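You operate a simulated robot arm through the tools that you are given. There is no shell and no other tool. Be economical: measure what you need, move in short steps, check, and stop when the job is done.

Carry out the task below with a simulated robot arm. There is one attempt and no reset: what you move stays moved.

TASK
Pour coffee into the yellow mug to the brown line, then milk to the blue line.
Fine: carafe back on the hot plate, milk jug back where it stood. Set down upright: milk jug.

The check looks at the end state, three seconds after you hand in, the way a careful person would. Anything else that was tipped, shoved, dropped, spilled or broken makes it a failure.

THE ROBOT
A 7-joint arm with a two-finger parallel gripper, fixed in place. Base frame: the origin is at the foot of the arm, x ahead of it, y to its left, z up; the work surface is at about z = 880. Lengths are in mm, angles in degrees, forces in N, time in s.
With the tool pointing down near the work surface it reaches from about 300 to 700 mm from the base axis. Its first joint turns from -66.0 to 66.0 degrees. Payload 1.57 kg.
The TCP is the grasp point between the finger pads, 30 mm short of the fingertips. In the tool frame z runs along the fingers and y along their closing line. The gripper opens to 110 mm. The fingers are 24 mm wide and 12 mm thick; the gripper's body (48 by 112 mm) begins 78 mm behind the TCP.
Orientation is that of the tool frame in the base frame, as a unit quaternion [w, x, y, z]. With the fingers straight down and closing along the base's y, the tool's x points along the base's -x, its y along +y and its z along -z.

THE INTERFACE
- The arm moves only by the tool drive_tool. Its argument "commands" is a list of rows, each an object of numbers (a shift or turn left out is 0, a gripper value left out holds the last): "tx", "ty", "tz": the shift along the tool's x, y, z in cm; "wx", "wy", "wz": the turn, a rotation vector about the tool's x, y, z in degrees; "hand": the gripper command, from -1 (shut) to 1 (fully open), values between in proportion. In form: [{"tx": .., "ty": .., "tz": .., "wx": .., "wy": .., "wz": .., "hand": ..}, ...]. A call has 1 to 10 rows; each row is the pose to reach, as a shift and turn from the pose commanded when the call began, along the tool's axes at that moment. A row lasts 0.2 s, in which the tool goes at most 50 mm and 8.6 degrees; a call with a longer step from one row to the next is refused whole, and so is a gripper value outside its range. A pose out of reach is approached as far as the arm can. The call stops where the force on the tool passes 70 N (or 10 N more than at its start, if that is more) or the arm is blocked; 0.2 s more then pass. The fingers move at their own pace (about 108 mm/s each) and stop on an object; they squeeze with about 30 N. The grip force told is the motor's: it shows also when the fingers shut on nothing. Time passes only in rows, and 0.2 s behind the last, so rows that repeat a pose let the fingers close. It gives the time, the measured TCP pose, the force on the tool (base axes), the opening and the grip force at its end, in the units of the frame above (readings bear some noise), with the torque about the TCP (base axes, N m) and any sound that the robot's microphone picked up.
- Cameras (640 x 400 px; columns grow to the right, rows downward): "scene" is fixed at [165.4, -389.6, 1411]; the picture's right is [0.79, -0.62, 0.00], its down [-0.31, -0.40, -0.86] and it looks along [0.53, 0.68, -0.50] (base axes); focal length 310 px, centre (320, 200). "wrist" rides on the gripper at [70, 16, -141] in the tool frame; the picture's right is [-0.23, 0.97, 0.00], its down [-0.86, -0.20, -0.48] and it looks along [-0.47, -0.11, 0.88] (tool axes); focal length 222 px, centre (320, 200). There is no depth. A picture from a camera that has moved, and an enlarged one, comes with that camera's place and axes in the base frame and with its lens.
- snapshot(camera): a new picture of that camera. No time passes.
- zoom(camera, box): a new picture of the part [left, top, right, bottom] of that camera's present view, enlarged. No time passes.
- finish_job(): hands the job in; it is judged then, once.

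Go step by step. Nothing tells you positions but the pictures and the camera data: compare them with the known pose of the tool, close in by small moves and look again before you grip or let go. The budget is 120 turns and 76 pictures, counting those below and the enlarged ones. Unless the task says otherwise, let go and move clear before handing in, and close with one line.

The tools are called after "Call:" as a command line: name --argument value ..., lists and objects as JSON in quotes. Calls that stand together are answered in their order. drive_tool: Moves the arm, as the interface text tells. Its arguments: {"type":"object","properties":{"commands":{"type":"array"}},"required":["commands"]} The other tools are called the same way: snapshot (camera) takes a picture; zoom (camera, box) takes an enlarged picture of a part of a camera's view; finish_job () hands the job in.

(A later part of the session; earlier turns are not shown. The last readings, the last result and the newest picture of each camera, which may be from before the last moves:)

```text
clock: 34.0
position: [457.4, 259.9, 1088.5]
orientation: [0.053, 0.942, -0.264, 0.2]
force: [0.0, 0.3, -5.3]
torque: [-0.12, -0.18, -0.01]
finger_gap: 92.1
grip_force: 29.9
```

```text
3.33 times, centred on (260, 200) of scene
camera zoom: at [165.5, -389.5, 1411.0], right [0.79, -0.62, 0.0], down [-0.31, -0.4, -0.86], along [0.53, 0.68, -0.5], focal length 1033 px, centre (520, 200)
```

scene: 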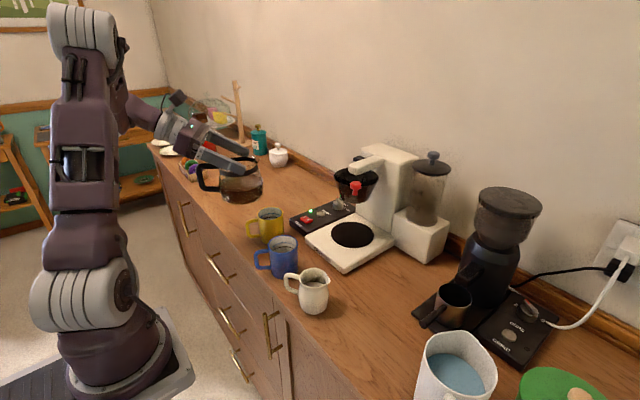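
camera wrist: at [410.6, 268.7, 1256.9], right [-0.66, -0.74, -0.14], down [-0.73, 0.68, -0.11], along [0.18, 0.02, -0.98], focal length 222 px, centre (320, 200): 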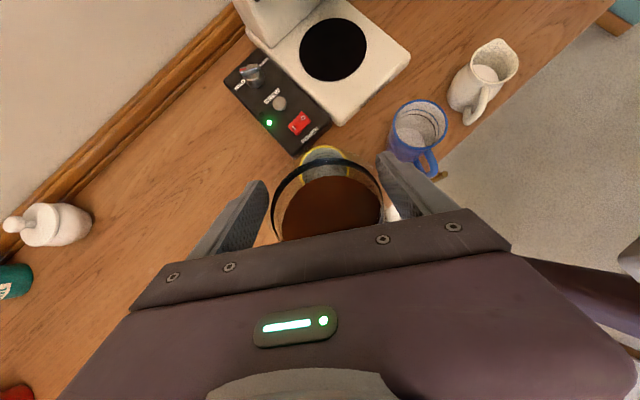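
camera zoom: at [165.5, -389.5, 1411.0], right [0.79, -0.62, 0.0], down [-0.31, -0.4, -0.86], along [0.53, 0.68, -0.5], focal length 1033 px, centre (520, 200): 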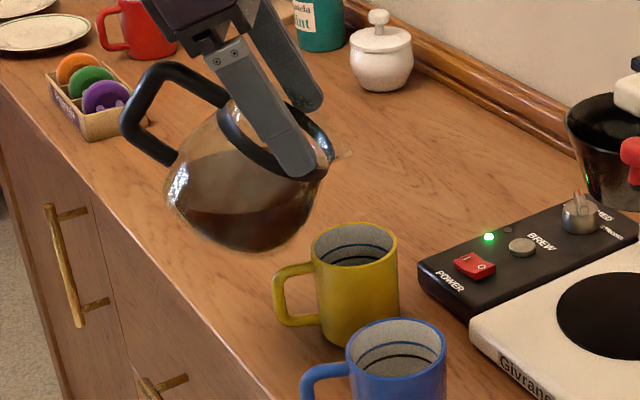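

The spout tip now sits right over the mug centre. I'll tilt on to 45°, keeping the tip slightly behind centre.

Call:
drive_tool --commands '[{"wy": -3, "tx": -0.2}, {"wy": -6, "tx": -0.4}, {"wy": -9, "tx": -0.5}, {"wy": -9, "tx": -0.5}, {"wy": -9, "tx": -0.5}]'

Call:
zoom --camera "scene" --box '[200, 140, 320, 260]'

```text
clock: 35.2
position: [455.0, 262.3, 1086.0]
orientation: [0.033, 0.954, -0.269, 0.126]
force: [0.1, 0.3, -6.2]
torque: [-0.2, -0.24, 0.02]
finger_gap: 91.8
grip_force: 29.8
```

```text
3.33 times, centred on (260, 200) of scene
camera zoom: at [165.5, -389.5, 1411.0], right [0.79, -0.62, 0.0], down [-0.31, -0.4, -0.86], along [0.53, 0.68, -0.5], focal length 1033 px, centre (520, 200)
```

zoom: 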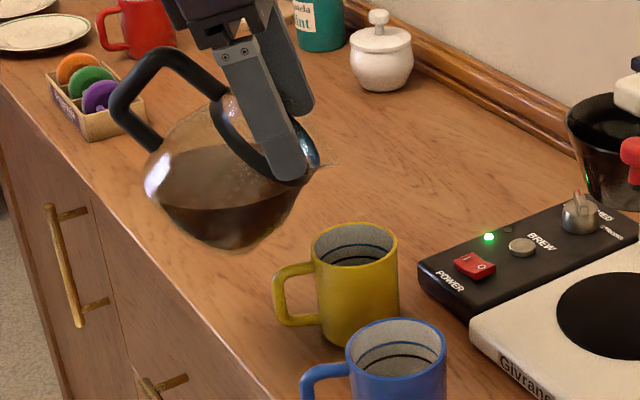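

The coffee hasn't reached the lip yet. I'll go to 56° and lower a bit.

Call:
drive_tool --commands '[{"wy": -3, "tx": 0.15, "tz": 0.5}, {"wy": -6, "tx": 0.3, "tz": 1.0}, {"wy": -9, "tx": 0.4, "tz": 1.5}, {"wy": -11, "tx": 0.48, "tz": 1.7}, {"wy": -11, "tx": 0.48, "tz": 1.7}]'

Call:
zoom --camera "scene" --box '[200, 140, 320, 260]'

```text
clock: 36.4
position: [461.0, 257.1, 1073.1]
orientation: [0.008, 0.962, -0.27, 0.035]
force: [0.0, 0.1, -4.6]
torque: [-0.15, -0.3, -0.01]
finger_gap: 91.9
grip_force: 29.8
```

```text
3.33 times, centred on (260, 200) of scene
camera zoom: at [165.5, -389.5, 1411.0], right [0.79, -0.62, 0.0], down [-0.31, -0.4, -0.86], along [0.53, 0.68, -0.5], focal length 1033 px, centre (520, 200)
```

zoom: 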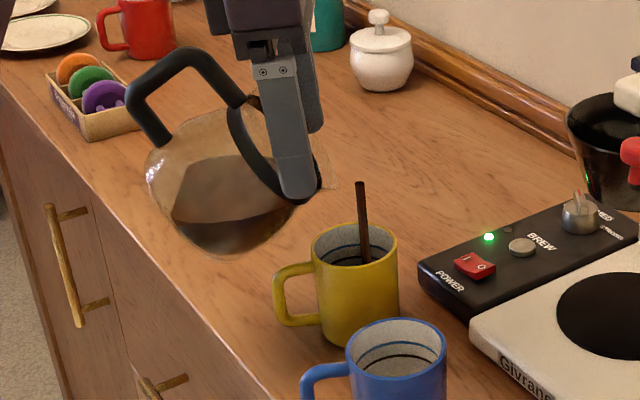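

A stream has started and lands inside the mug. I'll hold briefly and check the level.

Call:
drive_tool --commands '[{"wy": 0}, {"wy": 0}]'

Call:
zoom --camera "scene" --box '[240, 180, 300, 250]'

```text
clock: 37.0
position: [461.7, 257.3, 1070.8]
orientation: [0.008, 0.962, -0.271, 0.034]
force: [-0.5, 1.8, -5.3]
torque: [-0.15, -0.26, 0.01]
finger_gap: 91.6
grip_force: 30.5
```

```text
5.71 times, centred on (270, 215) of scene
camera zoom: at [165.5, -389.5, 1411.0], right [0.79, -0.62, 0.0], down [-0.31, -0.4, -0.86], along [0.53, 0.68, -0.5], focal length 1771 px, centre (606, 114)
```

zoom: 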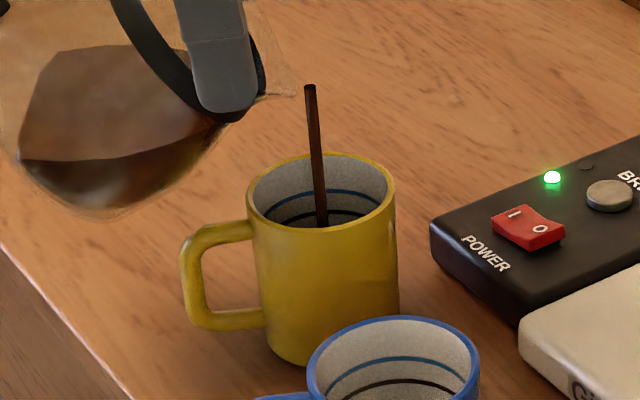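

The stream is well centred in the mug. I'll hold a little longer, then check again.

Call:
drive_tool --commands '[{"wy": 0}, {"wy": 0}, {"wy": 0}, {"wy": 0}]'

Call:
snapshot --camera "wrist"

Call:
zoom --camera "scene" --box '[240, 180, 300, 250]'

```text
clock: 38.0
position: [462.3, 257.1, 1071.5]
orientation: [0.008, 0.962, -0.27, 0.033]
force: [-0.1, 0.2, -4.2]
torque: [-0.14, -0.24, 0.01]
finger_gap: 91.5
grip_force: 30.2
```

```text
29 pictures are left
camera wrist: at [504.1, 211.4, 1217.7], right [-0.7, -0.71, -0.02], down [-0.65, 0.63, 0.42], along [-0.29, 0.31, -0.91], focal length 222 px, centre (320, 200)
```

wrist: 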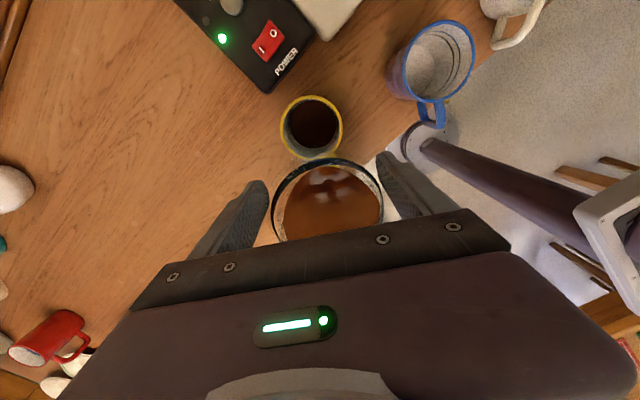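

```text
5.71 times, centred on (270, 215) of scene
camera zoom: at [165.5, -389.5, 1411.0], right [0.79, -0.62, 0.0], down [-0.31, -0.4, -0.86], along [0.53, 0.68, -0.5], focal length 1771 px, centre (606, 114)
```

zoom: 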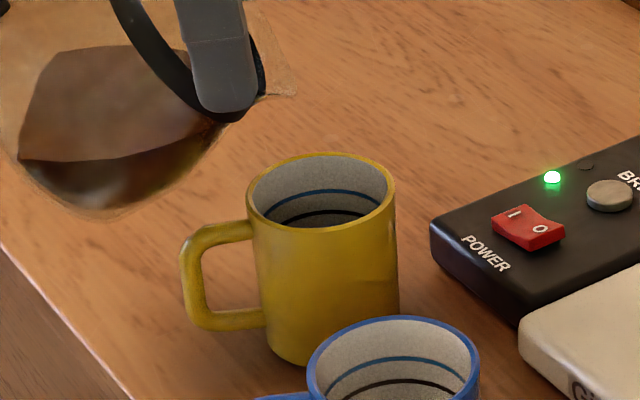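

The flow stopped at this tilt, so pouring is well controlled by angle. I'll add 3° and hold.

Call:
drive_tool --commands '[{"wy": -1.5, "tx": 0.12}, {"wy": -3, "tx": 0.25}, {"wy": -3, "tx": 0.25}, {"wy": -3, "tx": 0.25}, {"wy": -3, "tx": 0.25}, {"wy": -3, "tx": 0.25}, {"wy": -3, "tx": 0.25}]'

Call:
zoom --camera "wrist" --box '[260, 80, 380, 170]'

```text
clock: 39.6
position: [463.9, 256.6, 1071.6]
orientation: [0.0, 0.963, -0.27, 0.009]
force: [0.0, 0.1, -3.4]
torque: [-0.09, -0.23, -0.01]
finger_gap: 91.9
grip_force: 29.9
```

```text
4.44 times, centred on (320, 125) of wrist
camera zoom: at [512.6, 206.2, 1214.4], right [-0.7, -0.71, -0.01], down [-0.63, 0.62, 0.46], along [-0.33, 0.33, -0.89], focal length 987 px, centre (320, 533)
```

zoom: 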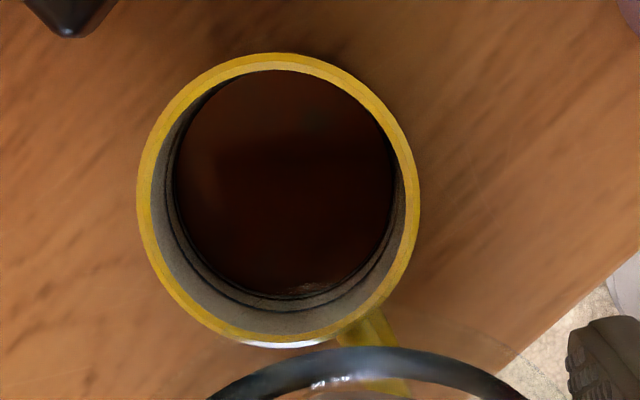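

The coffee is close to the lines now. A second angle will confirm how near the brown line it is.

Call:
zoom --camera "scene" --box '[252, 195, 292, 235]'

Call:
zoom --camera "wrist" --box '[282, 115, 352, 165]'

```text
10.00 times, centred on (272, 215) of scene
camera zoom: at [165.5, -389.5, 1411.0], right [0.79, -0.62, 0.0], down [-0.31, -0.4, -0.86], along [0.53, 0.68, -0.5], focal length 3100 px, centre (800, 50)
```

zoom: 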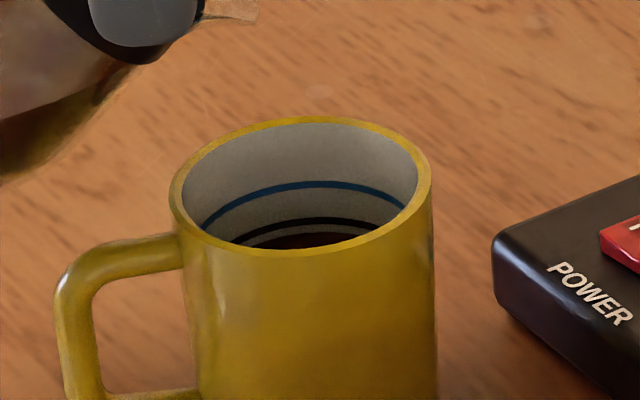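

```text
8.00 times, centred on (317, 140) of wrist
camera zoom: at [512.6, 206.2, 1214.4], right [-0.7, -0.71, -0.01], down [-0.63, 0.62, 0.46], along [-0.33, 0.33, -0.89], focal length 1777 px, centre (344, 680)
```

zoom: 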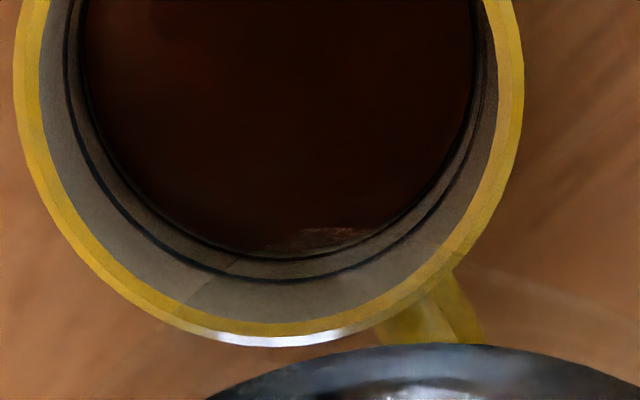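

The coffee is about 4 mm below the brown line, roughly a third of the gap between lines. I'll tilt only 0.6° more and hold.

Call:
drive_tool --commands '[{"wy": -0.6, "tx": 0.05}, {"wy": -0.6, "tx": 0.05}, {"wy": -0.6, "tx": 0.05}, {"wy": -0.6, "tx": 0.05}, {"wy": -0.6, "tx": 0.05}, {"wy": -0.6, "tx": 0.05}]'

Call:
zoom --camera "scene" --box '[252, 195, 292, 235]'

```text
clock: 41.0
position: [463.9, 256.9, 1071.3]
orientation: [-0.002, 0.963, -0.27, 0.004]
force: [-0.5, -0.2, -3.8]
torque: [-0.13, -0.22, 0.03]
finger_gap: 91.6
grip_force: 30.0
```

```text
10.00 times, centred on (272, 215) of scene
camera zoom: at [165.5, -389.5, 1411.0], right [0.79, -0.62, 0.0], down [-0.31, -0.4, -0.86], along [0.53, 0.68, -0.5], focal length 3100 px, centre (800, 50)
```

zoom: 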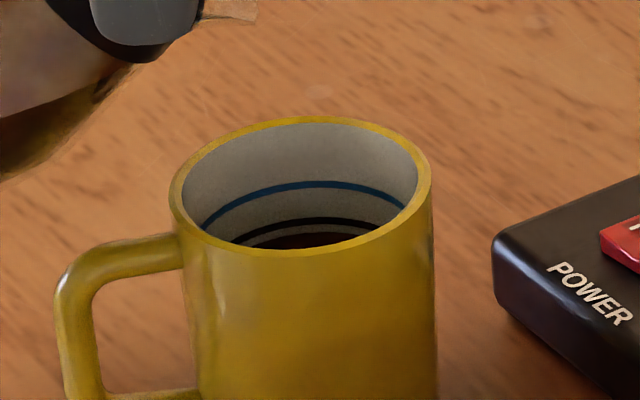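

It barely rose. I'll add 1.2°.

Call:
drive_tool --commands '[{"wy": -0.6, "tx": 0.05}, {"wy": -1.2, "tx": 0.1}, {"wy": -1.2, "tx": 0.1}, {"wy": -1.2, "tx": 0.1}, {"wy": -1.2, "tx": 0.1}, {"wy": -1.2, "tx": 0.1}]'

Call:
zoom --camera "scene" --box '[252, 195, 292, 235]'

```text
clock: 42.4
position: [464.8, 255.8, 1072.9]
orientation: [-0.003, 0.963, -0.27, -0.006]
force: [0.0, 0.9, -4.6]
torque: [-0.12, -0.23, 0.0]
finger_gap: 91.9
grip_force: 29.6
```

```text
10.00 times, centred on (272, 215) of scene
camera zoom: at [165.5, -389.5, 1411.0], right [0.79, -0.62, 0.0], down [-0.31, -0.4, -0.86], along [0.53, 0.68, -0.5], focal length 3100 px, centre (800, 50)
```

zoom: 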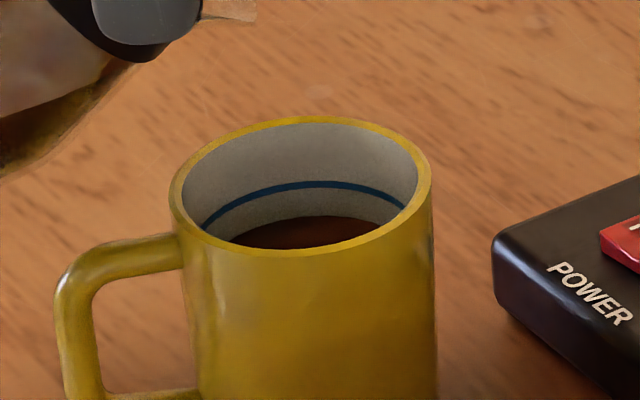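

The coffee surface now meets the brown line. I'll tilt back up promptly with the lip kept over the mug, rising as I go.

Call:
drive_tool --commands '[{"wy": 7, "tx": -0.4, "tz": -0.5}, {"wy": 14, "tx": -1.0, "tz": -1.2}, {"wy": 21, "tx": -1.6, "tz": -2.0}, {"wy": 28, "tx": -2.2, "tz": -2.9}, {"wy": 35, "tx": -2.7, "tz": -3.8}, {"wy": 42, "tx": -3.2, "tz": -4.6}, {"wy": 49, "tx": -3.6, "tz": -5.4}, {"wy": 55, "tx": -3.9, "tz": -5.9}, {"wy": 61, "tx": -4.1, "tz": -6.2}, {"wy": 61, "tx": -4.1, "tz": -6.2}]'

Call:
snapshot --camera "scene"

```text
clock: 44.6
position: [430.4, 276.1, 1134.1]
orientation: [0.134, 0.832, -0.235, 0.484]
force: [-0.6, -0.3, -4.3]
torque: [-0.04, -0.05, -0.01]
finger_gap: 91.6
grip_force: 29.3
```

```text
22 pictures are left
```

scene: 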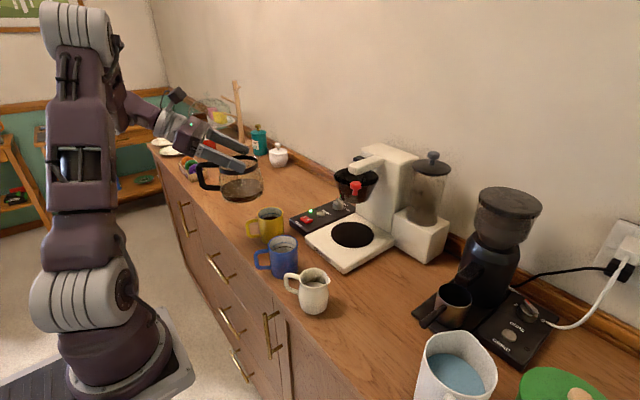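

The coffee is done and nothing appears spilled. On the way out it was the far finger that brushed the cone, so I'll go back straight along the handle axis. First I carry the carafe to a point 115 mm behind its seat.

Call:
drive_tool --commands '[{"tx": 0.4, "ty": 0.23, "tz": 0.7}, {"tx": 1.2, "ty": 0.68, "tz": 2.1}, {"tx": 2.4, "ty": 1.36, "tz": 4.2}, {"tx": 3.6, "ty": 2.0, "tz": 6.3}, {"tx": 4.8, "ty": 2.7, "tz": 8.4}, {"tx": 6.1, "ty": 3.4, "tz": 10.5}, {"tx": 7.1, "ty": 4.0, "tz": 12.3}, {"tx": 7.8, "ty": 4.4, "tz": 13.5}, {"tx": 8.12, "ty": 4.54, "tz": 14.04}, {"tx": 8.12, "ty": 4.54, "tz": 14.04}]'

Call:
drive_tool --commands '[{"tx": -1.0, "tz": 0.6}, {"tx": -2.5, "tz": 1.45}, {"tx": -4.2, "tz": 2.4}, {"tx": -5.6, "tz": 3.25}, {"tx": -6.5, "tz": 3.75}, {"tx": -6.5, "tz": 3.75}]'

Call:
zoom --camera "scene" --box '[240, 150, 400, 270]'

```text
clock: 46.8
position: [544.7, 152.9, 1135.5]
orientation: [0.133, 0.833, -0.235, 0.483]
force: [0.1, -0.4, -3.7]
torque: [0.01, -0.03, -0.03]
finger_gap: 91.1
grip_force: 30.2
```

```text
clock: 48.2
position: [546.2, 153.9, 1060.1]
orientation: [0.133, 0.833, -0.234, 0.484]
force: [0.6, 0.3, -3.5]
torque: [-0.04, 0.02, 0.02]
finger_gap: 91.4
grip_force: 29.6
```

```text
3.33 times, centred on (320, 210) of scene
camera zoom: at [165.5, -389.6, 1411.0], right [0.79, -0.62, 0.0], down [-0.31, -0.4, -0.86], along [0.53, 0.68, -0.5], focal length 1033 px, centre (320, 167)
```

zoom: 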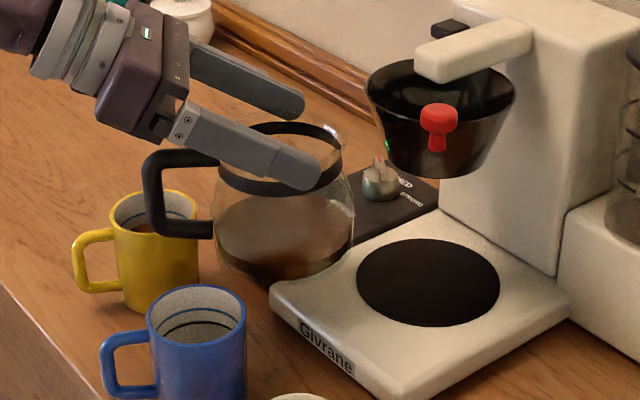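

The path is clear. I'll descend on a slant to just above plate height, 90 mm behind the seat.

Call:
drive_tool --commands '[{"tx": -0.6, "tz": 0.35}, {"tx": -1.13, "tz": 0.65}, {"tx": -1.3, "ty": 0.05, "tz": 1.6}, {"tx": -1.5, "ty": 0.1, "tz": 2.7}, {"tx": -1.72, "ty": 0.16, "tz": 3.8}, {"tx": -1.72, "ty": 0.16, "tz": 3.8}]'

Call:
drive_tool --commands '[{"tx": 0.5, "tz": 0.87}, {"tx": 1.0, "tz": 1.73}, {"tx": 1.5, "tz": 2.6}, {"tx": 2.0, "tz": 3.46}, {"tx": 2.5, "tz": 4.33}]'

Call:
zoom --camera "scene" --box '[280, 150, 400, 270]'

```text
clock: 49.6
position: [566.0, 139.3, 1026.5]
orientation: [0.133, 0.832, -0.234, 0.484]
force: [0.2, -0.2, -4.9]
torque: [-0.03, -0.03, -0.02]
finger_gap: 91.1
grip_force: 30.0
```

```text
clock: 50.8
position: [609.0, 112.2, 1027.1]
orientation: [0.134, 0.833, -0.235, 0.483]
force: [0.8, -0.8, -3.8]
torque: [0.02, -0.01, 0.0]
finger_gap: 91.3
grip_force: 29.5
```

```text
3.33 times, centred on (340, 210) of scene
camera zoom: at [165.5, -389.6, 1411.0], right [0.79, -0.62, 0.0], down [-0.31, -0.4, -0.86], along [0.53, 0.68, -0.5], focal length 1033 px, centre (253, 167)
```

zoom: 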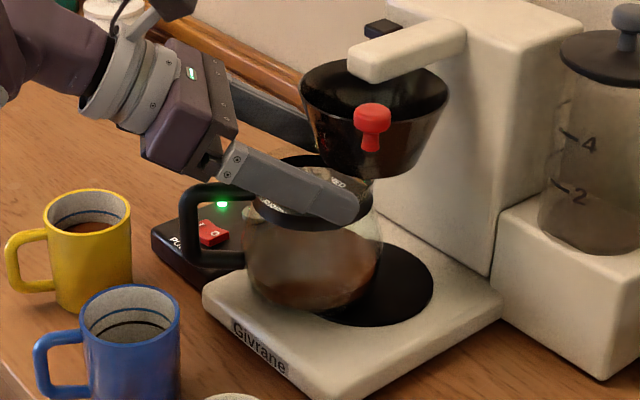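

No contact. I'll slide the last 39 mm onto the plate centre.

Call:
drive_tool --commands '[{"tx": 0.5, "tz": 0.87}, {"tx": 1.0, "tz": 1.73}, {"tx": 1.5, "tz": 2.6}, {"tx": 1.95, "tz": 3.38}, {"tx": 1.95, "tz": 3.38}]'

Call:
drive_tool --commands '[{"tx": -0.17, "tz": 0.1}, {"tx": -0.35, "tz": 0.2}, {"tx": -0.35, "tz": 0.2}]'

Call:
zoom --camera "scene" --box '[300, 150, 400, 260]'

```text
clock: 52.0
position: [641.5, 93.6, 1026.9]
orientation: [0.133, 0.833, -0.233, 0.483]
force: [0.3, 0.7, -4.1]
torque: [0.0, -0.04, -0.05]
finger_gap: 91.2
grip_force: 29.7
```

```text
clock: 52.8
position: [643.2, 94.0, 1023.3]
orientation: [0.134, 0.831, -0.236, 0.485]
force: [4.5, 0.7, 18.0]
torque: [0.32, 0.4, -0.13]
finger_gap: 91.1
grip_force: 30.2
```

```text
3.64 times, centred on (350, 205) of scene
camera zoom: at [165.2, -389.6, 1411.0], right [0.79, -0.62, 0.0], down [-0.31, -0.4, -0.86], along [0.53, 0.68, -0.5], focal length 1127 px, centre (211, 182)
```

zoom: 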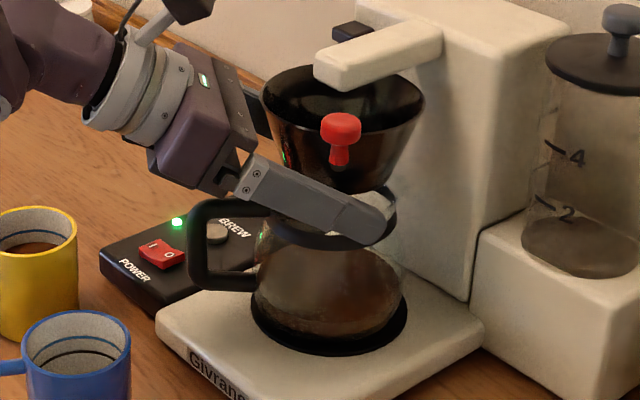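

Seated on the plate (+18 N). I'll ease off 1 mm, open, and back straight out along the handle axis.

Call:
drive_tool --commands '[{"tx": 0.13, "tz": -0.08}, {"tx": 0.13, "tz": -0.08, "hand": -0.2}, {"tx": 0.13, "tz": -0.08, "hand": 1}, {"tx": 0.13, "tz": -0.08, "hand": 1}, {"tx": 0.13, "tz": -0.08, "hand": 1}]'

Call:
drive_tool --commands '[{"tx": -0.5, "tz": -0.87, "hand": 1}, {"tx": -1.5, "tz": -2.6}, {"tx": -2.5, "tz": -4.33}, {"tx": -2.5, "tz": -6.5}, {"tx": -2.5, "tz": -10}, {"tx": -2.5, "tz": -14}]'

Call:
zoom --camera "scene" --box '[220, 150, 420, 320]'

```text
clock: 54.0
position: [641.4, 92.8, 1023.7]
orientation: [0.134, 0.833, -0.234, 0.484]
force: [0.0, 0.6, -0.5]
torque: [-0.01, -0.04, -0.04]
finger_gap: 110.3
grip_force: 0.0
```

```text
clock: 55.4
position: [527.2, 162.2, 1073.1]
orientation: [0.134, 0.833, -0.235, 0.483]
force: [-0.2, -0.6, -0.1]
torque: [-0.01, 0.01, 0.01]
finger_gap: 110.2
grip_force: 0.0
```

```text
2.35 times, centred on (320, 235) of scene
camera zoom: at [165.4, -389.6, 1411.0], right [0.79, -0.62, 0.0], down [-0.31, -0.4, -0.86], along [0.53, 0.68, -0.5], focal length 729 px, centre (320, 118)
```

zoom: 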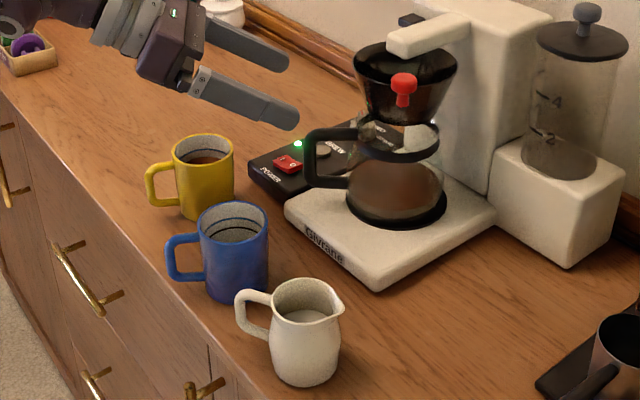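

The carafe stands upright on the hot plate. Next is the milk jug: axis about (436, -19), rim z≈965, spout direction about (0.68, -0.73). I'll move to a 45° pre-grasp on its handle side, staying high.

Call:
drive_tool --commands '[{"wx": -2.1, "wy": -2.5, "wz": 1.6, "tx": -0.39, "ty": 3.02, "tz": -0.9}, {"wx": -4.2, "wy": -5, "wz": 3.2, "tx": -0.78, "ty": 6.03, "tz": -1.8}, {"wx": -6.3, "wy": -7.5, "wz": 4.8, "tx": -1.17, "ty": 9.05, "tz": -2.7}, {"wx": -8.4, "wy": -10, "wz": 6.4, "tx": -1.56, "ty": 12.07, "tz": -3.6}, {"wx": -10.5, "wy": -12.5, "wz": 8, "tx": -1.95, "ty": 15.1, "tz": -4.5}, {"wx": -12.6, "wy": -15, "wz": 9.6, "tx": -2.34, "ty": 18.1, "tz": -5.43}, {"wx": -12.6, "wy": -15, "wz": 9.6, "tx": -2.34, "ty": 18.1, "tz": -5.43, "hand": 0.7}]'

Call:
snapshot --camera "wrist"

```text
clock: 57.0
position: [392.7, 49.9, 1086.6]
orientation: [0.153, 0.846, -0.371, 0.351]
force: [0.4, -0.6, 0.2]
torque: [-0.04, -0.03, 0.01]
finger_gap: 93.5
grip_force: 0.1
out of reach, approached as far as the arm can: row 5, 6, 7
```

```text
17 pictures are left
camera wrist: at [345.5, 76.0, 1236.4], right [-0.82, -0.54, -0.16], down [-0.49, 0.83, -0.27], along [0.28, -0.14, -0.95], focal length 222 px, centre (320, 200)
```

wrist: 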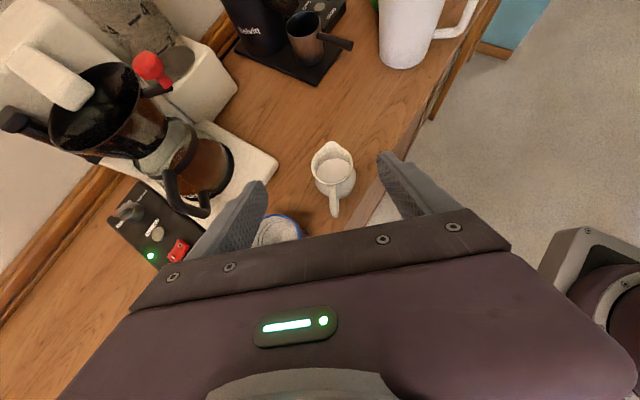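

The arm can't get this shallow this close to its base, so I'll use a steeper approach (about 65°). First a close look to fix the jug's axis and spout direction.

Call:
zoom --camera "wrist" --box '[280, 130, 390, 230]'

```text
4.00 times, centred on (335, 180) of wrist
camera zoom: at [345.5, 76.0, 1236.4], right [-0.82, -0.54, -0.16], down [-0.49, 0.83, -0.27], along [0.28, -0.14, -0.95], focal length 888 px, centre (260, 280)
```

zoom: 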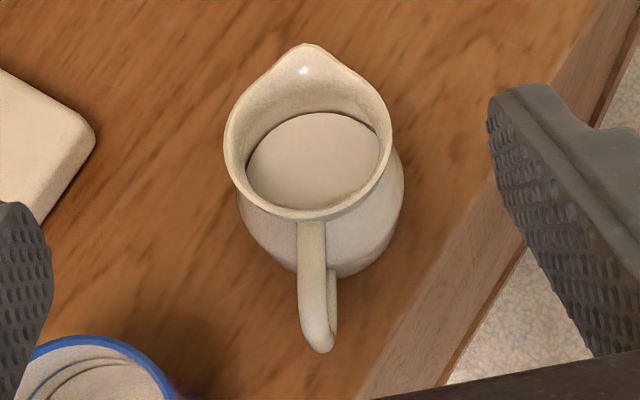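

Axis ≈ (437, -16), spout heading about -54°. I'll re-orient to 65° down and come to the pre-grasp above and behind the jug.

Call:
drive_tool --commands '[{"wx": -1, "wy": -5, "wz": 1.5, "tx": -0.5, "ty": -0.2, "tz": 1.5}, {"wx": -2, "wy": -10, "wz": 2.9, "tx": -1.0, "ty": -0.4, "tz": 3.2}, {"wx": -3.1, "wy": -15, "wz": 4.3, "tx": -1.5, "ty": -0.6, "tz": 5.0}, {"wx": -4.1, "wy": -20, "wz": 5.8, "tx": -2.02, "ty": -0.77, "tz": 6.88}, {"wx": -4.1, "wy": -20, "wz": 5.8, "tx": -2.02, "ty": -0.77, "tz": 6.88}]'

Call:
zoom --camera "scene" --box '[230, 200, 370, 330]'

```text
clock: 58.2
position: [422.2, 30.6, 1023.9]
orientation: [0.096, 0.869, -0.446, 0.193]
force: [-0.5, -0.5, 0.3]
torque: [-0.01, 0.0, 0.03]
finger_gap: 93.4
grip_force: 0.0
```

```text
3.08 times, centred on (300, 265) of scene
camera zoom: at [165.4, -389.6, 1411.0], right [0.79, -0.62, 0.0], down [-0.31, -0.4, -0.86], along [0.53, 0.68, -0.5], focal length 954 px, centre (382, 0)
```

zoom: 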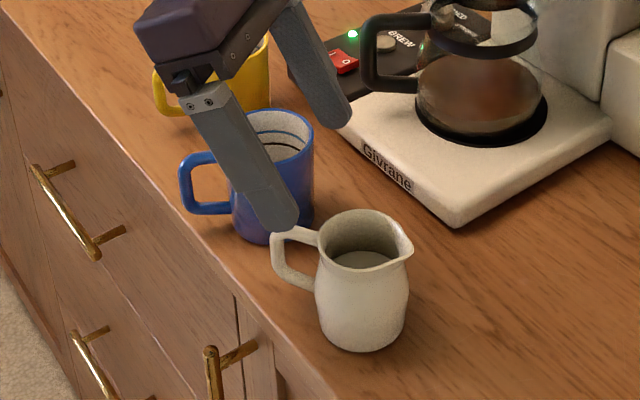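

The tool is at the right tilt, 15 mm off to the side. I'll centre and come down part way.

Call:
drive_tool --commands '[{"ty": 0.8}, {"ty": 1.6, "tx": 0.2}, {"ty": 1.6, "tx": 0.2, "tz": 2}, {"ty": 1.6, "tx": 0.2, "tz": 4}, {"ty": 1.6, "tx": 0.2, "tz": 6}, {"ty": 1.6, "tx": 0.2, "tz": 6}]'

Call:
snapshot --camera "wrist"

```text
clock: 59.6
position: [425.1, -0.8, 970.9]
orientation: [0.097, 0.869, -0.445, 0.194]
force: [-0.9, 0.8, 0.3]
torque: [0.0, 0.03, 0.01]
finger_gap: 93.6
grip_force: 0.0
```

```text
14 pictures are left
camera wrist: at [414.4, -13.4, 1128.0], right [-0.91, -0.4, -0.1], down [-0.41, 0.91, 0.07], along [0.06, 0.11, -0.99], focal length 222 px, centre (320, 200)
```

wrist: 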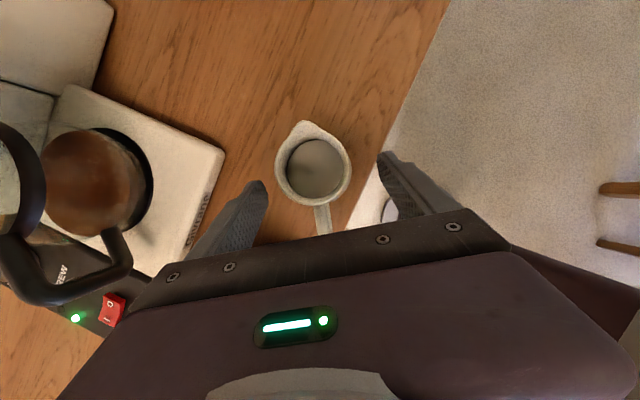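

The jug is centred between the fingers. I'll go down the last 49 mm and close.

Call:
drive_tool --commands '[{"ty": -0.2, "tz": 1.7}, {"ty": -0.25, "tz": 3.4}, {"ty": -0.25, "tz": 4.9}, {"ty": -0.25, "tz": 4.9}, {"ty": -0.25, "tz": 4.9, "hand": 0.2}, {"ty": -0.25, "tz": 4.9, "hand": -1}, {"ty": -0.25, "tz": 4.9, "hand": -1}, {"ty": -0.25, "tz": 4.9, "hand": -1}]'

Call:
zoom --camera "scene" --box '[230, 200, 370, 330]'

```text
clock: 61.4
position: [439.4, -16.0, 924.7]
orientation: [0.097, 0.869, -0.445, 0.193]
force: [-0.1, 0.1, 0.0]
torque: [0.0, 0.0, 0.0]
finger_gap: 59.0
grip_force: 30.4
```

```text
3.08 times, centred on (300, 265) of scene
camera zoom: at [165.4, -389.6, 1411.0], right [0.79, -0.62, 0.0], down [-0.31, -0.4, -0.86], along [0.53, 0.68, -0.5], focal length 954 px, centre (382, 0)
```

zoom: 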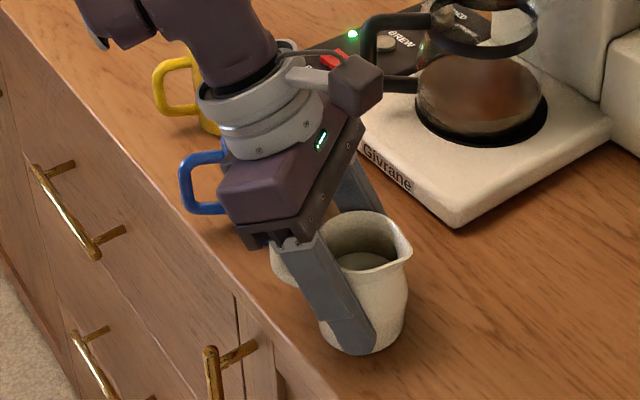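

The jug is gripped at 59 mm and hasn't moved. I'll lift it.

Call:
drive_tool --commands '[{"tx": 0.2, "tz": -0.4}, {"tx": 0.6, "tz": -1.3}, {"tx": 1.2, "tz": -2.6}, {"tx": 2.0, "tz": -4.3}, {"tx": 2.9, "tz": -6.2}, {"tx": 3.8, "tz": -8.2}, {"tx": 4.7, "tz": -10.0}, {"tx": 5.3, "tz": -11.4}, {"tx": 5.5, "tz": -11.8}, {"tx": 5.5, "tz": -11.8}]'

```text
clock: 63.6
position: [439.6, -17.2, 1057.2]
orientation: [0.097, 0.869, -0.445, 0.194]
force: [-0.7, -0.3, -2.9]
torque: [-0.01, 0.02, 0.02]
finger_gap: 59.1
grip_force: 30.2
```

The jug is held firmly (about 0.3 kg). I'll carry it upright over to behind the yellow mug.

Call:
drive_tool --commands '[{"tx": -0.5, "ty": -0.45, "tz": -0.27}, {"tx": -1.7, "ty": -1.5, "tz": -0.9}, {"tx": -3.2, "ty": -2.8, "tz": -1.7}, {"tx": -4.8, "ty": -4.2, "tz": -2.5}, {"tx": -6.4, "ty": -5.6, "tz": -3.4}, {"tx": -8.0, "ty": -7.0, "tz": -4.2}, {"tx": -9.4, "ty": -8.2, "tz": -4.9}, {"tx": -10.4, "ty": -9.1, "tz": -5.4}, {"tx": -10.8, "ty": -9.5, "tz": -5.7}]'

Call:
drive_tool --commands '[{"tx": -0.5, "ty": -0.45, "tz": -0.27}, {"tx": -1.7, "ty": -1.5, "tz": -0.9}, {"tx": -3.2, "ty": -2.8, "tz": -1.7}, {"tx": -4.8, "ty": -4.2, "tz": -2.5}, {"tx": -6.4, "ty": -5.6, "tz": -3.4}, {"tx": -8.0, "ty": -7.0, "tz": -4.2}, {"tx": -9.4, "ty": -8.2, "tz": -4.9}, {"tx": -10.4, "ty": -9.1, "tz": -5.4}, {"tx": -10.8, "ty": -9.5, "tz": -5.7}, {"tx": -10.8, "ty": -9.5, "tz": -5.7}]'

```text
clock: 65.6
position: [444.9, 137.9, 1062.0]
orientation: [0.097, 0.869, -0.445, 0.193]
force: [-0.5, 0.0, -1.9]
torque: [0.03, -0.02, -0.03]
finger_gap: 59.2
grip_force: 29.8
```

```text
clock: 67.8
position: [449.5, 292.4, 1068.0]
orientation: [0.097, 0.869, -0.445, 0.193]
force: [0.0, -0.2, -2.3]
torque: [0.01, 0.02, -0.01]
finger_gap: 58.8
grip_force: 30.3
```

In position. I'll tilt 25° while lowering, then look.

Call:
drive_tool --commands '[{"wy": -5, "tx": -0.24, "tz": 0.8}, {"wy": -10, "tx": -0.48, "tz": 1.6}, {"wy": -15, "tx": -0.72, "ty": -0.1, "tz": 2.4}, {"wy": -20, "tx": -0.97, "ty": -0.1, "tz": 3.2}, {"wy": -25, "tx": -1.21, "ty": -0.15, "tz": 3.96}, {"wy": -25, "tx": -1.21, "ty": -0.15, "tz": 3.96}]'

Call:
zoom --camera "scene" --box '[210, 150, 310, 250]'

```text
clock: 69.2
position: [456.3, 287.7, 1026.9]
orientation: [-0.001, 0.89, -0.455, 0.0]
force: [-1.1, -0.2, -2.8]
torque: [-0.07, -0.05, 0.0]
finger_gap: 58.8
grip_force: 30.4
```

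```text
4.00 times, centred on (260, 200) of scene
camera zoom: at [165.4, -389.6, 1411.0], right [0.79, -0.62, 0.0], down [-0.31, -0.4, -0.86], along [0.53, 0.68, -0.5], focal length 1240 px, centre (560, 200)
```

zoom: 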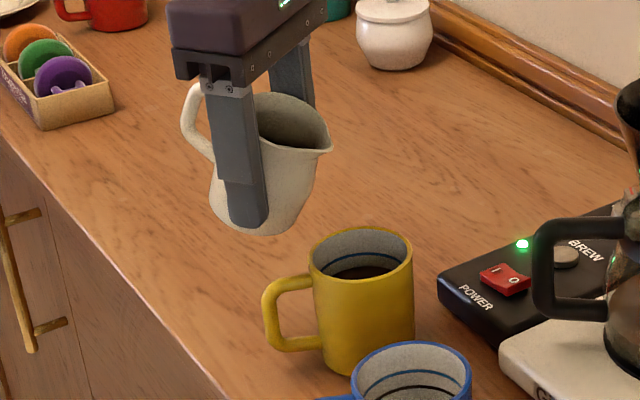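

The spout is just behind the mug centre, slightly off to one side. I'll correct that and tilt to 38°.

Call:
drive_tool --commands '[{"wy": -4, "tx": -0.1, "ty": -0.2, "tz": 0.5}, {"wy": -8, "tx": -0.2, "ty": -0.4, "tz": 1.0}, {"wy": -11, "tx": -0.3, "ty": -0.5, "tz": 1.4}, {"wy": -13, "tx": -0.4, "ty": -0.5, "tz": 1.4}, {"wy": -13, "tx": -0.4, "ty": -0.5, "tz": 1.4}, {"wy": -13, "tx": -0.4, "ty": -0.5, "tz": 1.4}]'

Call:
zoom --camera "scene" --box '[230, 170, 300, 240]'

```text
clock: 70.6
position: [456.7, 295.2, 1014.1]
orientation: [-0.054, 0.884, -0.453, -0.099]
force: [0.1, 0.0, -2.4]
torque: [-0.03, 0.01, 0.03]
finger_gap: 59.1
grip_force: 29.8
```

```text
5.71 times, centred on (265, 205) of scene
camera zoom: at [165.4, -389.6, 1411.0], right [0.79, -0.62, 0.0], down [-0.31, -0.4, -0.86], along [0.53, 0.68, -0.5], focal length 1771 px, centre (634, 171)
```

zoom: 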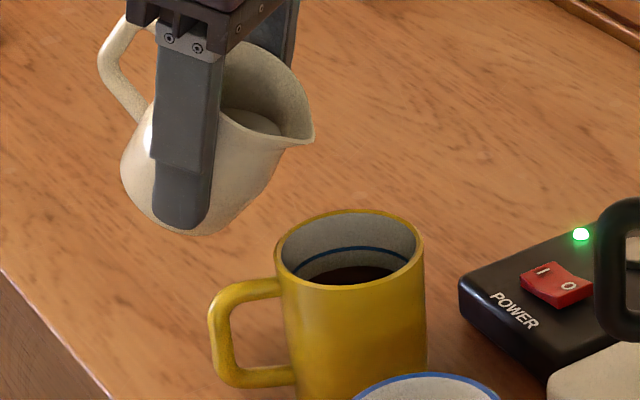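

Milk is close to the lip but not yet flowing. I'll tilt to 46° and check from above.

Call:
drive_tool --commands '[{"wy": -3, "tx": 0.1}, {"wy": -6, "tx": 0.2}, {"wy": -8, "tx": 0.2}, {"wy": -8, "tx": 0.2}]'

Call:
snapshot --camera "wrist"

```text
clock: 71.6
position: [458.3, 293.8, 1014.9]
orientation: [-0.084, 0.876, -0.447, -0.162]
force: [-0.2, 0.0, -2.1]
torque: [0.0, -0.02, -0.02]
finger_gap: 59.0
grip_force: 29.5
```

```text
10 pictures are left
camera wrist: at [512.7, 189.3, 1120.3], right [-0.91, -0.4, 0.08], down [-0.21, 0.62, 0.75], along [-0.35, 0.67, -0.65], focal length 222 px, centre (320, 200)
```

wrist: 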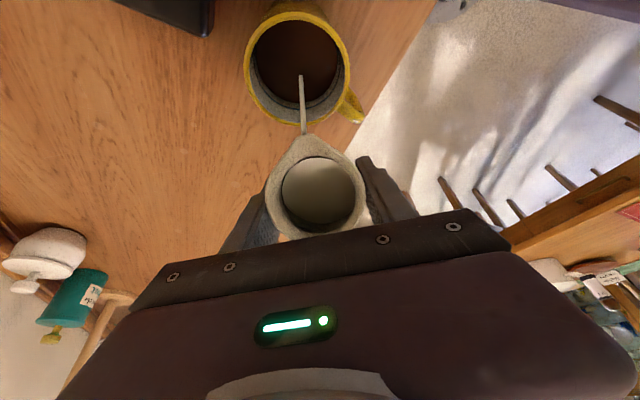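

A thin milk stream is falling well inside the mug. I'll hold a moment and check the level.

Call:
drive_tool --commands '[{"wy": 0}, {"wy": 0}, {"wy": 0}]'

Call:
zoom --camera "scene" --box '[252, 195, 292, 235]'

```text
clock: 72.4
position: [458.5, 293.7, 1014.0]
orientation: [-0.085, 0.876, -0.447, -0.162]
force: [0.3, 0.0, -2.3]
torque: [-0.05, -0.03, 0.03]
finger_gap: 58.9
grip_force: 29.9
```

```text
10.00 times, centred on (272, 215) of scene
camera zoom: at [165.4, -389.6, 1411.0], right [0.79, -0.62, 0.0], down [-0.31, -0.4, -0.86], along [0.53, 0.68, -0.5], focal length 3100 px, centre (800, 50)
```

zoom: 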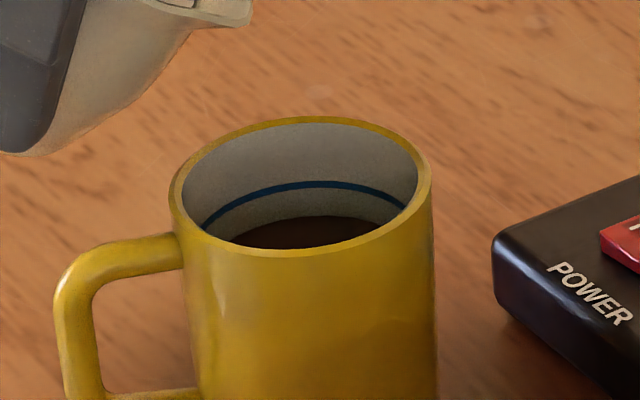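

The flow stopped; about 10 mm remain to the blue line. I'll tilt 6° more and hold.

Call:
drive_tool --commands '[{"wy": -2, "tx": -0.05, "tz": -0.15}, {"wy": -4, "tx": -0.1, "tz": -0.3}, {"wy": -6, "tx": -0.18, "tz": -0.45}, {"wy": -6, "tx": -0.18, "tz": -0.45}, {"wy": -6, "tx": -0.18, "tz": -0.45}, {"wy": -6, "tx": -0.18, "tz": -0.45}, {"wy": -6, "tx": -0.18, "tz": -0.45}]'

Call:
zoom --camera "scene" --box '[252, 195, 292, 235]'

```text
clock: 74.0
position: [457.9, 294.2, 1017.8]
orientation: [-0.107, 0.866, -0.442, -0.207]
force: [-0.5, 0.4, -2.1]
torque: [-0.07, -0.03, 0.01]
finger_gap: 58.9
grip_force: 30.1
```

```text
10.00 times, centred on (272, 215) of scene
camera zoom: at [165.4, -389.6, 1411.0], right [0.79, -0.62, 0.0], down [-0.31, -0.4, -0.86], along [0.53, 0.68, -0.5], focal length 3100 px, centre (800, 50)
```

zoom: 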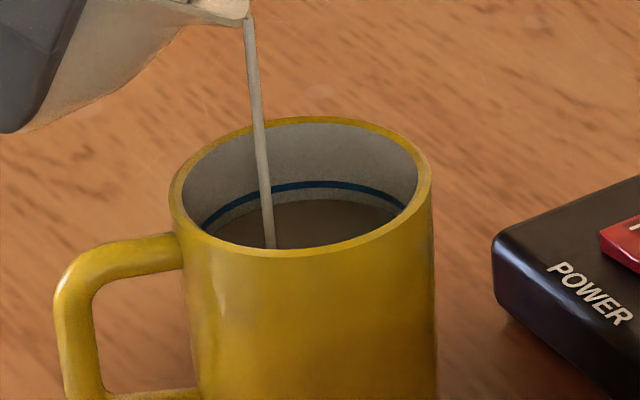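

It has risen about halfway and is still flowing. I'll hold a bit more at this tilt.

Call:
drive_tool --commands '[{"wy": 0}, {"wy": 0}, {"wy": 0}, {"wy": 0}]'

Call:
zoom --camera "scene" --box '[252, 195, 292, 235]'

```text
clock: 75.0
position: [458.0, 293.6, 1018.4]
orientation: [-0.108, 0.866, -0.442, -0.208]
force: [0.1, 0.0, -2.4]
torque: [-0.02, -0.06, -0.03]
finger_gap: 59.1
grip_force: 29.8
```

```text
10.00 times, centred on (272, 215) of scene
camera zoom: at [165.4, -389.6, 1411.0], right [0.79, -0.62, 0.0], down [-0.31, -0.4, -0.86], along [0.53, 0.68, -0.5], focal length 3100 px, centre (800, 50)
```

zoom: 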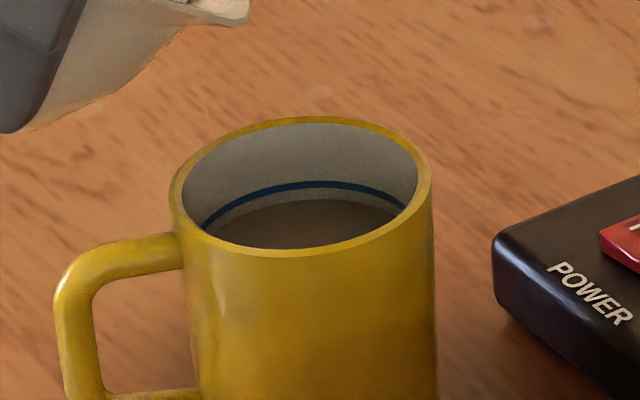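

Stopped again; 6° gave just over half the gap, so about 4° more should reach the blue line.

Call:
drive_tool --commands '[{"wy": -1.5, "tx": -0.05, "tz": -0.1}, {"wy": -3, "tx": -0.1, "tz": -0.2}, {"wy": -3.8, "tx": -0.12, "tz": -0.3}, {"wy": -3.8, "tx": -0.12, "tz": -0.3}, {"wy": -3.8, "tx": -0.12, "tz": -0.3}, {"wy": -3.8, "tx": -0.12, "tz": -0.3}, {"wy": -3.8, "tx": -0.12, "tz": -0.3}, {"wy": -3.8, "tx": -0.12, "tz": -0.3}, {"wy": -3.8, "tx": -0.12, "tz": -0.3}]'

Call:
zoom --camera "scene" --box '[252, 195, 292, 235]'

```text
clock: 77.0
position: [457.2, 293.0, 1019.8]
orientation: [-0.122, 0.859, -0.438, -0.235]
force: [0.2, 0.3, -1.9]
torque: [-0.02, 0.01, -0.01]
finger_gap: 59.0
grip_force: 30.1
```

```text
10.00 times, centred on (272, 215) of scene
camera zoom: at [165.4, -389.6, 1411.0], right [0.79, -0.62, 0.0], down [-0.31, -0.4, -0.86], along [0.53, 0.68, -0.5], focal length 3100 px, centre (800, 50)
```

zoom: 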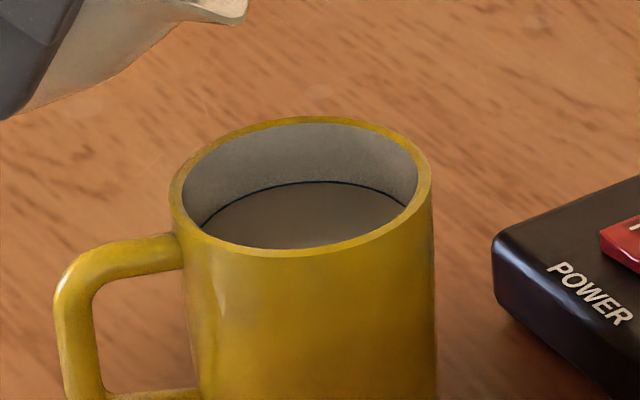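

The surface now sits on the blue line. I'll tilt the jug back upright while rising.

Call:
drive_tool --commands '[{"wy": 7, "tx": -0.3, "tz": -0.5}, {"wy": 14, "tx": -0.7, "tz": -1.1}, {"wy": 21, "tx": -1.1, "tz": -1.8}, {"wy": 28, "tx": -1.5, "tz": -2.5}, {"wy": 35, "tx": -1.9, "tz": -3.2}, {"wy": 42, "tx": -2.3, "tz": -3.8}, {"wy": 49, "tx": -2.6, "tz": -4.4}, {"wy": 55.8, "tx": -2.82, "tz": -4.72}, {"wy": 55.8, "tx": -2.82, "tz": -4.72}]'

```text
clock: 79.0
position: [457.9, 293.2, 1077.3]
orientation: [0.098, 0.869, -0.446, 0.193]
force: [-0.2, 0.1, -1.5]
torque: [-0.03, 0.01, 0.03]
finger_gap: 58.9
grip_force: 30.4
```

Orientation is restored. I'll carry the jug back along the same path to above its original spot.

Call:
drive_tool --commands '[{"tx": 0.5, "ty": 0.45, "tz": 0.23}, {"tx": 1.7, "ty": 1.5, "tz": 0.78}, {"tx": 3.2, "ty": 2.87, "tz": 1.47}, {"tx": 4.8, "ty": 4.3, "tz": 2.2}, {"tx": 6.4, "ty": 5.74, "tz": 2.93}, {"tx": 8.0, "ty": 7.17, "tz": 3.67}, {"tx": 9.5, "ty": 8.5, "tz": 4.35}, {"tx": 10.5, "ty": 9.4, "tz": 4.8}, {"tx": 10.92, "ty": 9.8, "tz": 5.0}]'

Call:
drive_tool --commands '[{"tx": 0.5, "ty": 0.45, "tz": 0.23}, {"tx": 1.7, "ty": 1.5, "tz": 0.78}, {"tx": 3.2, "ty": 2.87, "tz": 1.47}, {"tx": 4.8, "ty": 4.3, "tz": 2.2}, {"tx": 6.4, "ty": 5.74, "tz": 2.93}, {"tx": 8.0, "ty": 7.17, "tz": 3.67}, {"tx": 9.5, "ty": 8.5, "tz": 4.35}, {"tx": 10.5, "ty": 9.4, "tz": 4.8}, {"tx": 10.92, "ty": 9.8, "tz": 5.0}, {"tx": 10.92, "ty": 9.8, "tz": 5.0}]'

```text
clock: 81.0
position: [449.5, 139.1, 1076.6]
orientation: [0.096, 0.869, -0.445, 0.193]
force: [0.3, 0.5, -1.8]
torque: [-0.02, -0.01, -0.01]
finger_gap: 58.9
grip_force: 30.2
```

```text
clock: 83.2
position: [439.8, -17.0, 1076.9]
orientation: [0.097, 0.869, -0.446, 0.193]
force: [-0.1, 0.4, -2.1]
torque: [-0.04, 0.01, 0.01]
finger_gap: 59.1
grip_force: 30.2
```

Above the original spot. I'll descend to about 5 mm above the surface.

Call:
drive_tool --commands '[{"tx": -0.3, "tz": 0.6}, {"tx": -1.1, "tz": 2.3}, {"tx": -2.0, "tz": 4.3}, {"tx": -2.9, "tz": 6.3}, {"tx": -3.8, "tz": 8.2}, {"tx": -4.7, "tz": 10.1}, {"tx": -5.5, "tz": 11.8}, {"tx": -6.0, "tz": 12.9}, {"tx": -6.2, "tz": 13.3}, {"tx": -6.2, "tz": 13.3}]'

Call:
zoom --camera "scene" --box '[230, 200, 370, 330]'

```text
clock: 85.4
position: [439.7, -16.3, 932.7]
orientation: [0.097, 0.869, -0.445, 0.193]
force: [0.0, -0.9, -1.9]
torque: [-0.02, -0.03, -0.01]
finger_gap: 59.0
grip_force: 29.8
```

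```text
3.08 times, centred on (300, 265) of scene
camera zoom: at [165.4, -389.6, 1411.0], right [0.79, -0.62, 0.0], down [-0.31, -0.4, -0.86], along [0.53, 0.68, -0.5], focal length 954 px, centre (382, 0)
```

zoom: 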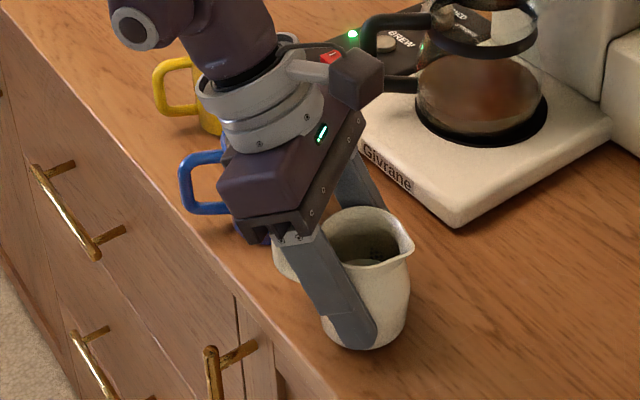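

Upright and in place, 8 mm above its seat. I'll lower gently until it touches.

Call:
drive_tool --commands '[{"tx": -0.13, "tz": 0.27}, {"tx": -0.25, "tz": 0.54}, {"tx": -0.31, "tz": 0.66}, {"tx": -0.34, "tz": 0.73}, {"tx": -0.34, "tz": 0.73}]'

```text
clock: 86.6
position: [440.4, -17.0, 923.8]
orientation: [0.097, 0.869, -0.445, 0.194]
force: [1.7, 2.9, 24.0]
torque: [-0.25, -0.01, 0.07]
finger_gap: 59.1
grip_force: 29.8
```

Firm contact with the surface. I'll ease up 1 mm, open, and withdraw back along the tool axis.

Call:
drive_tool --commands '[{"tx": 0.03, "tz": -0.07}, {"tx": 0.03, "tz": -0.07, "hand": 0.2}, {"tx": 0.03, "tz": -0.07, "hand": 0.7}, {"tx": 0.03, "tz": -0.07, "hand": 0.7}]'

Call:
drive_tool --commands '[{"tz": -1.5, "hand": 0.7}, {"tz": -4}, {"tz": -7}, {"tz": -11}, {"tz": -15}, {"tz": -19}]'

Call:
snapshot --camera "scene"

Call:
zoom --camera "scene" --box '[220, 150, 420, 330]'

```text
clock: 87.6
position: [439.6, -17.5, 922.3]
orientation: [0.097, 0.869, -0.445, 0.194]
force: [0.4, 0.3, 0.3]
torque: [0.01, -0.02, 0.03]
finger_gap: 93.6
grip_force: 0.1
```

```text
clock: 89.0
position: [459.5, 16.5, 1040.1]
orientation: [0.098, 0.869, -0.446, 0.193]
force: [0.0, -0.3, -0.3]
torque: [-0.03, 0.01, -0.03]
finger_gap: 93.4
grip_force: 0.0
out of reach, approached as far as the arm can: row 4, 5, 6
```

```text
4 pictures are left
```

scene: 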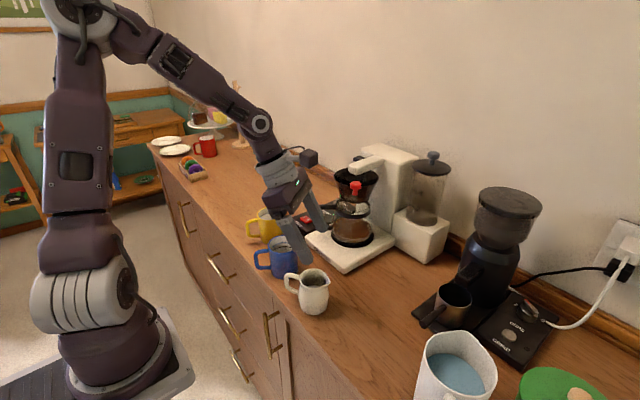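

```text
2.22 times, centred on (320, 240) of scene
camera zoom: at [165.4, -389.6, 1411.0], right [0.79, -0.62, 0.0], down [-0.31, -0.4, -0.86], along [0.53, 0.68, -0.5], focal length 689 px, centre (320, 111)
```

zoom: 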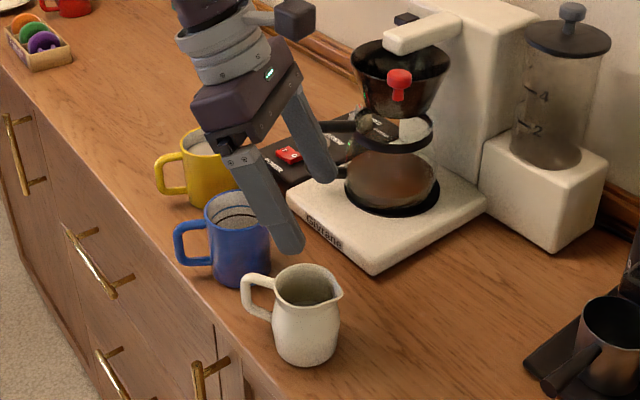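

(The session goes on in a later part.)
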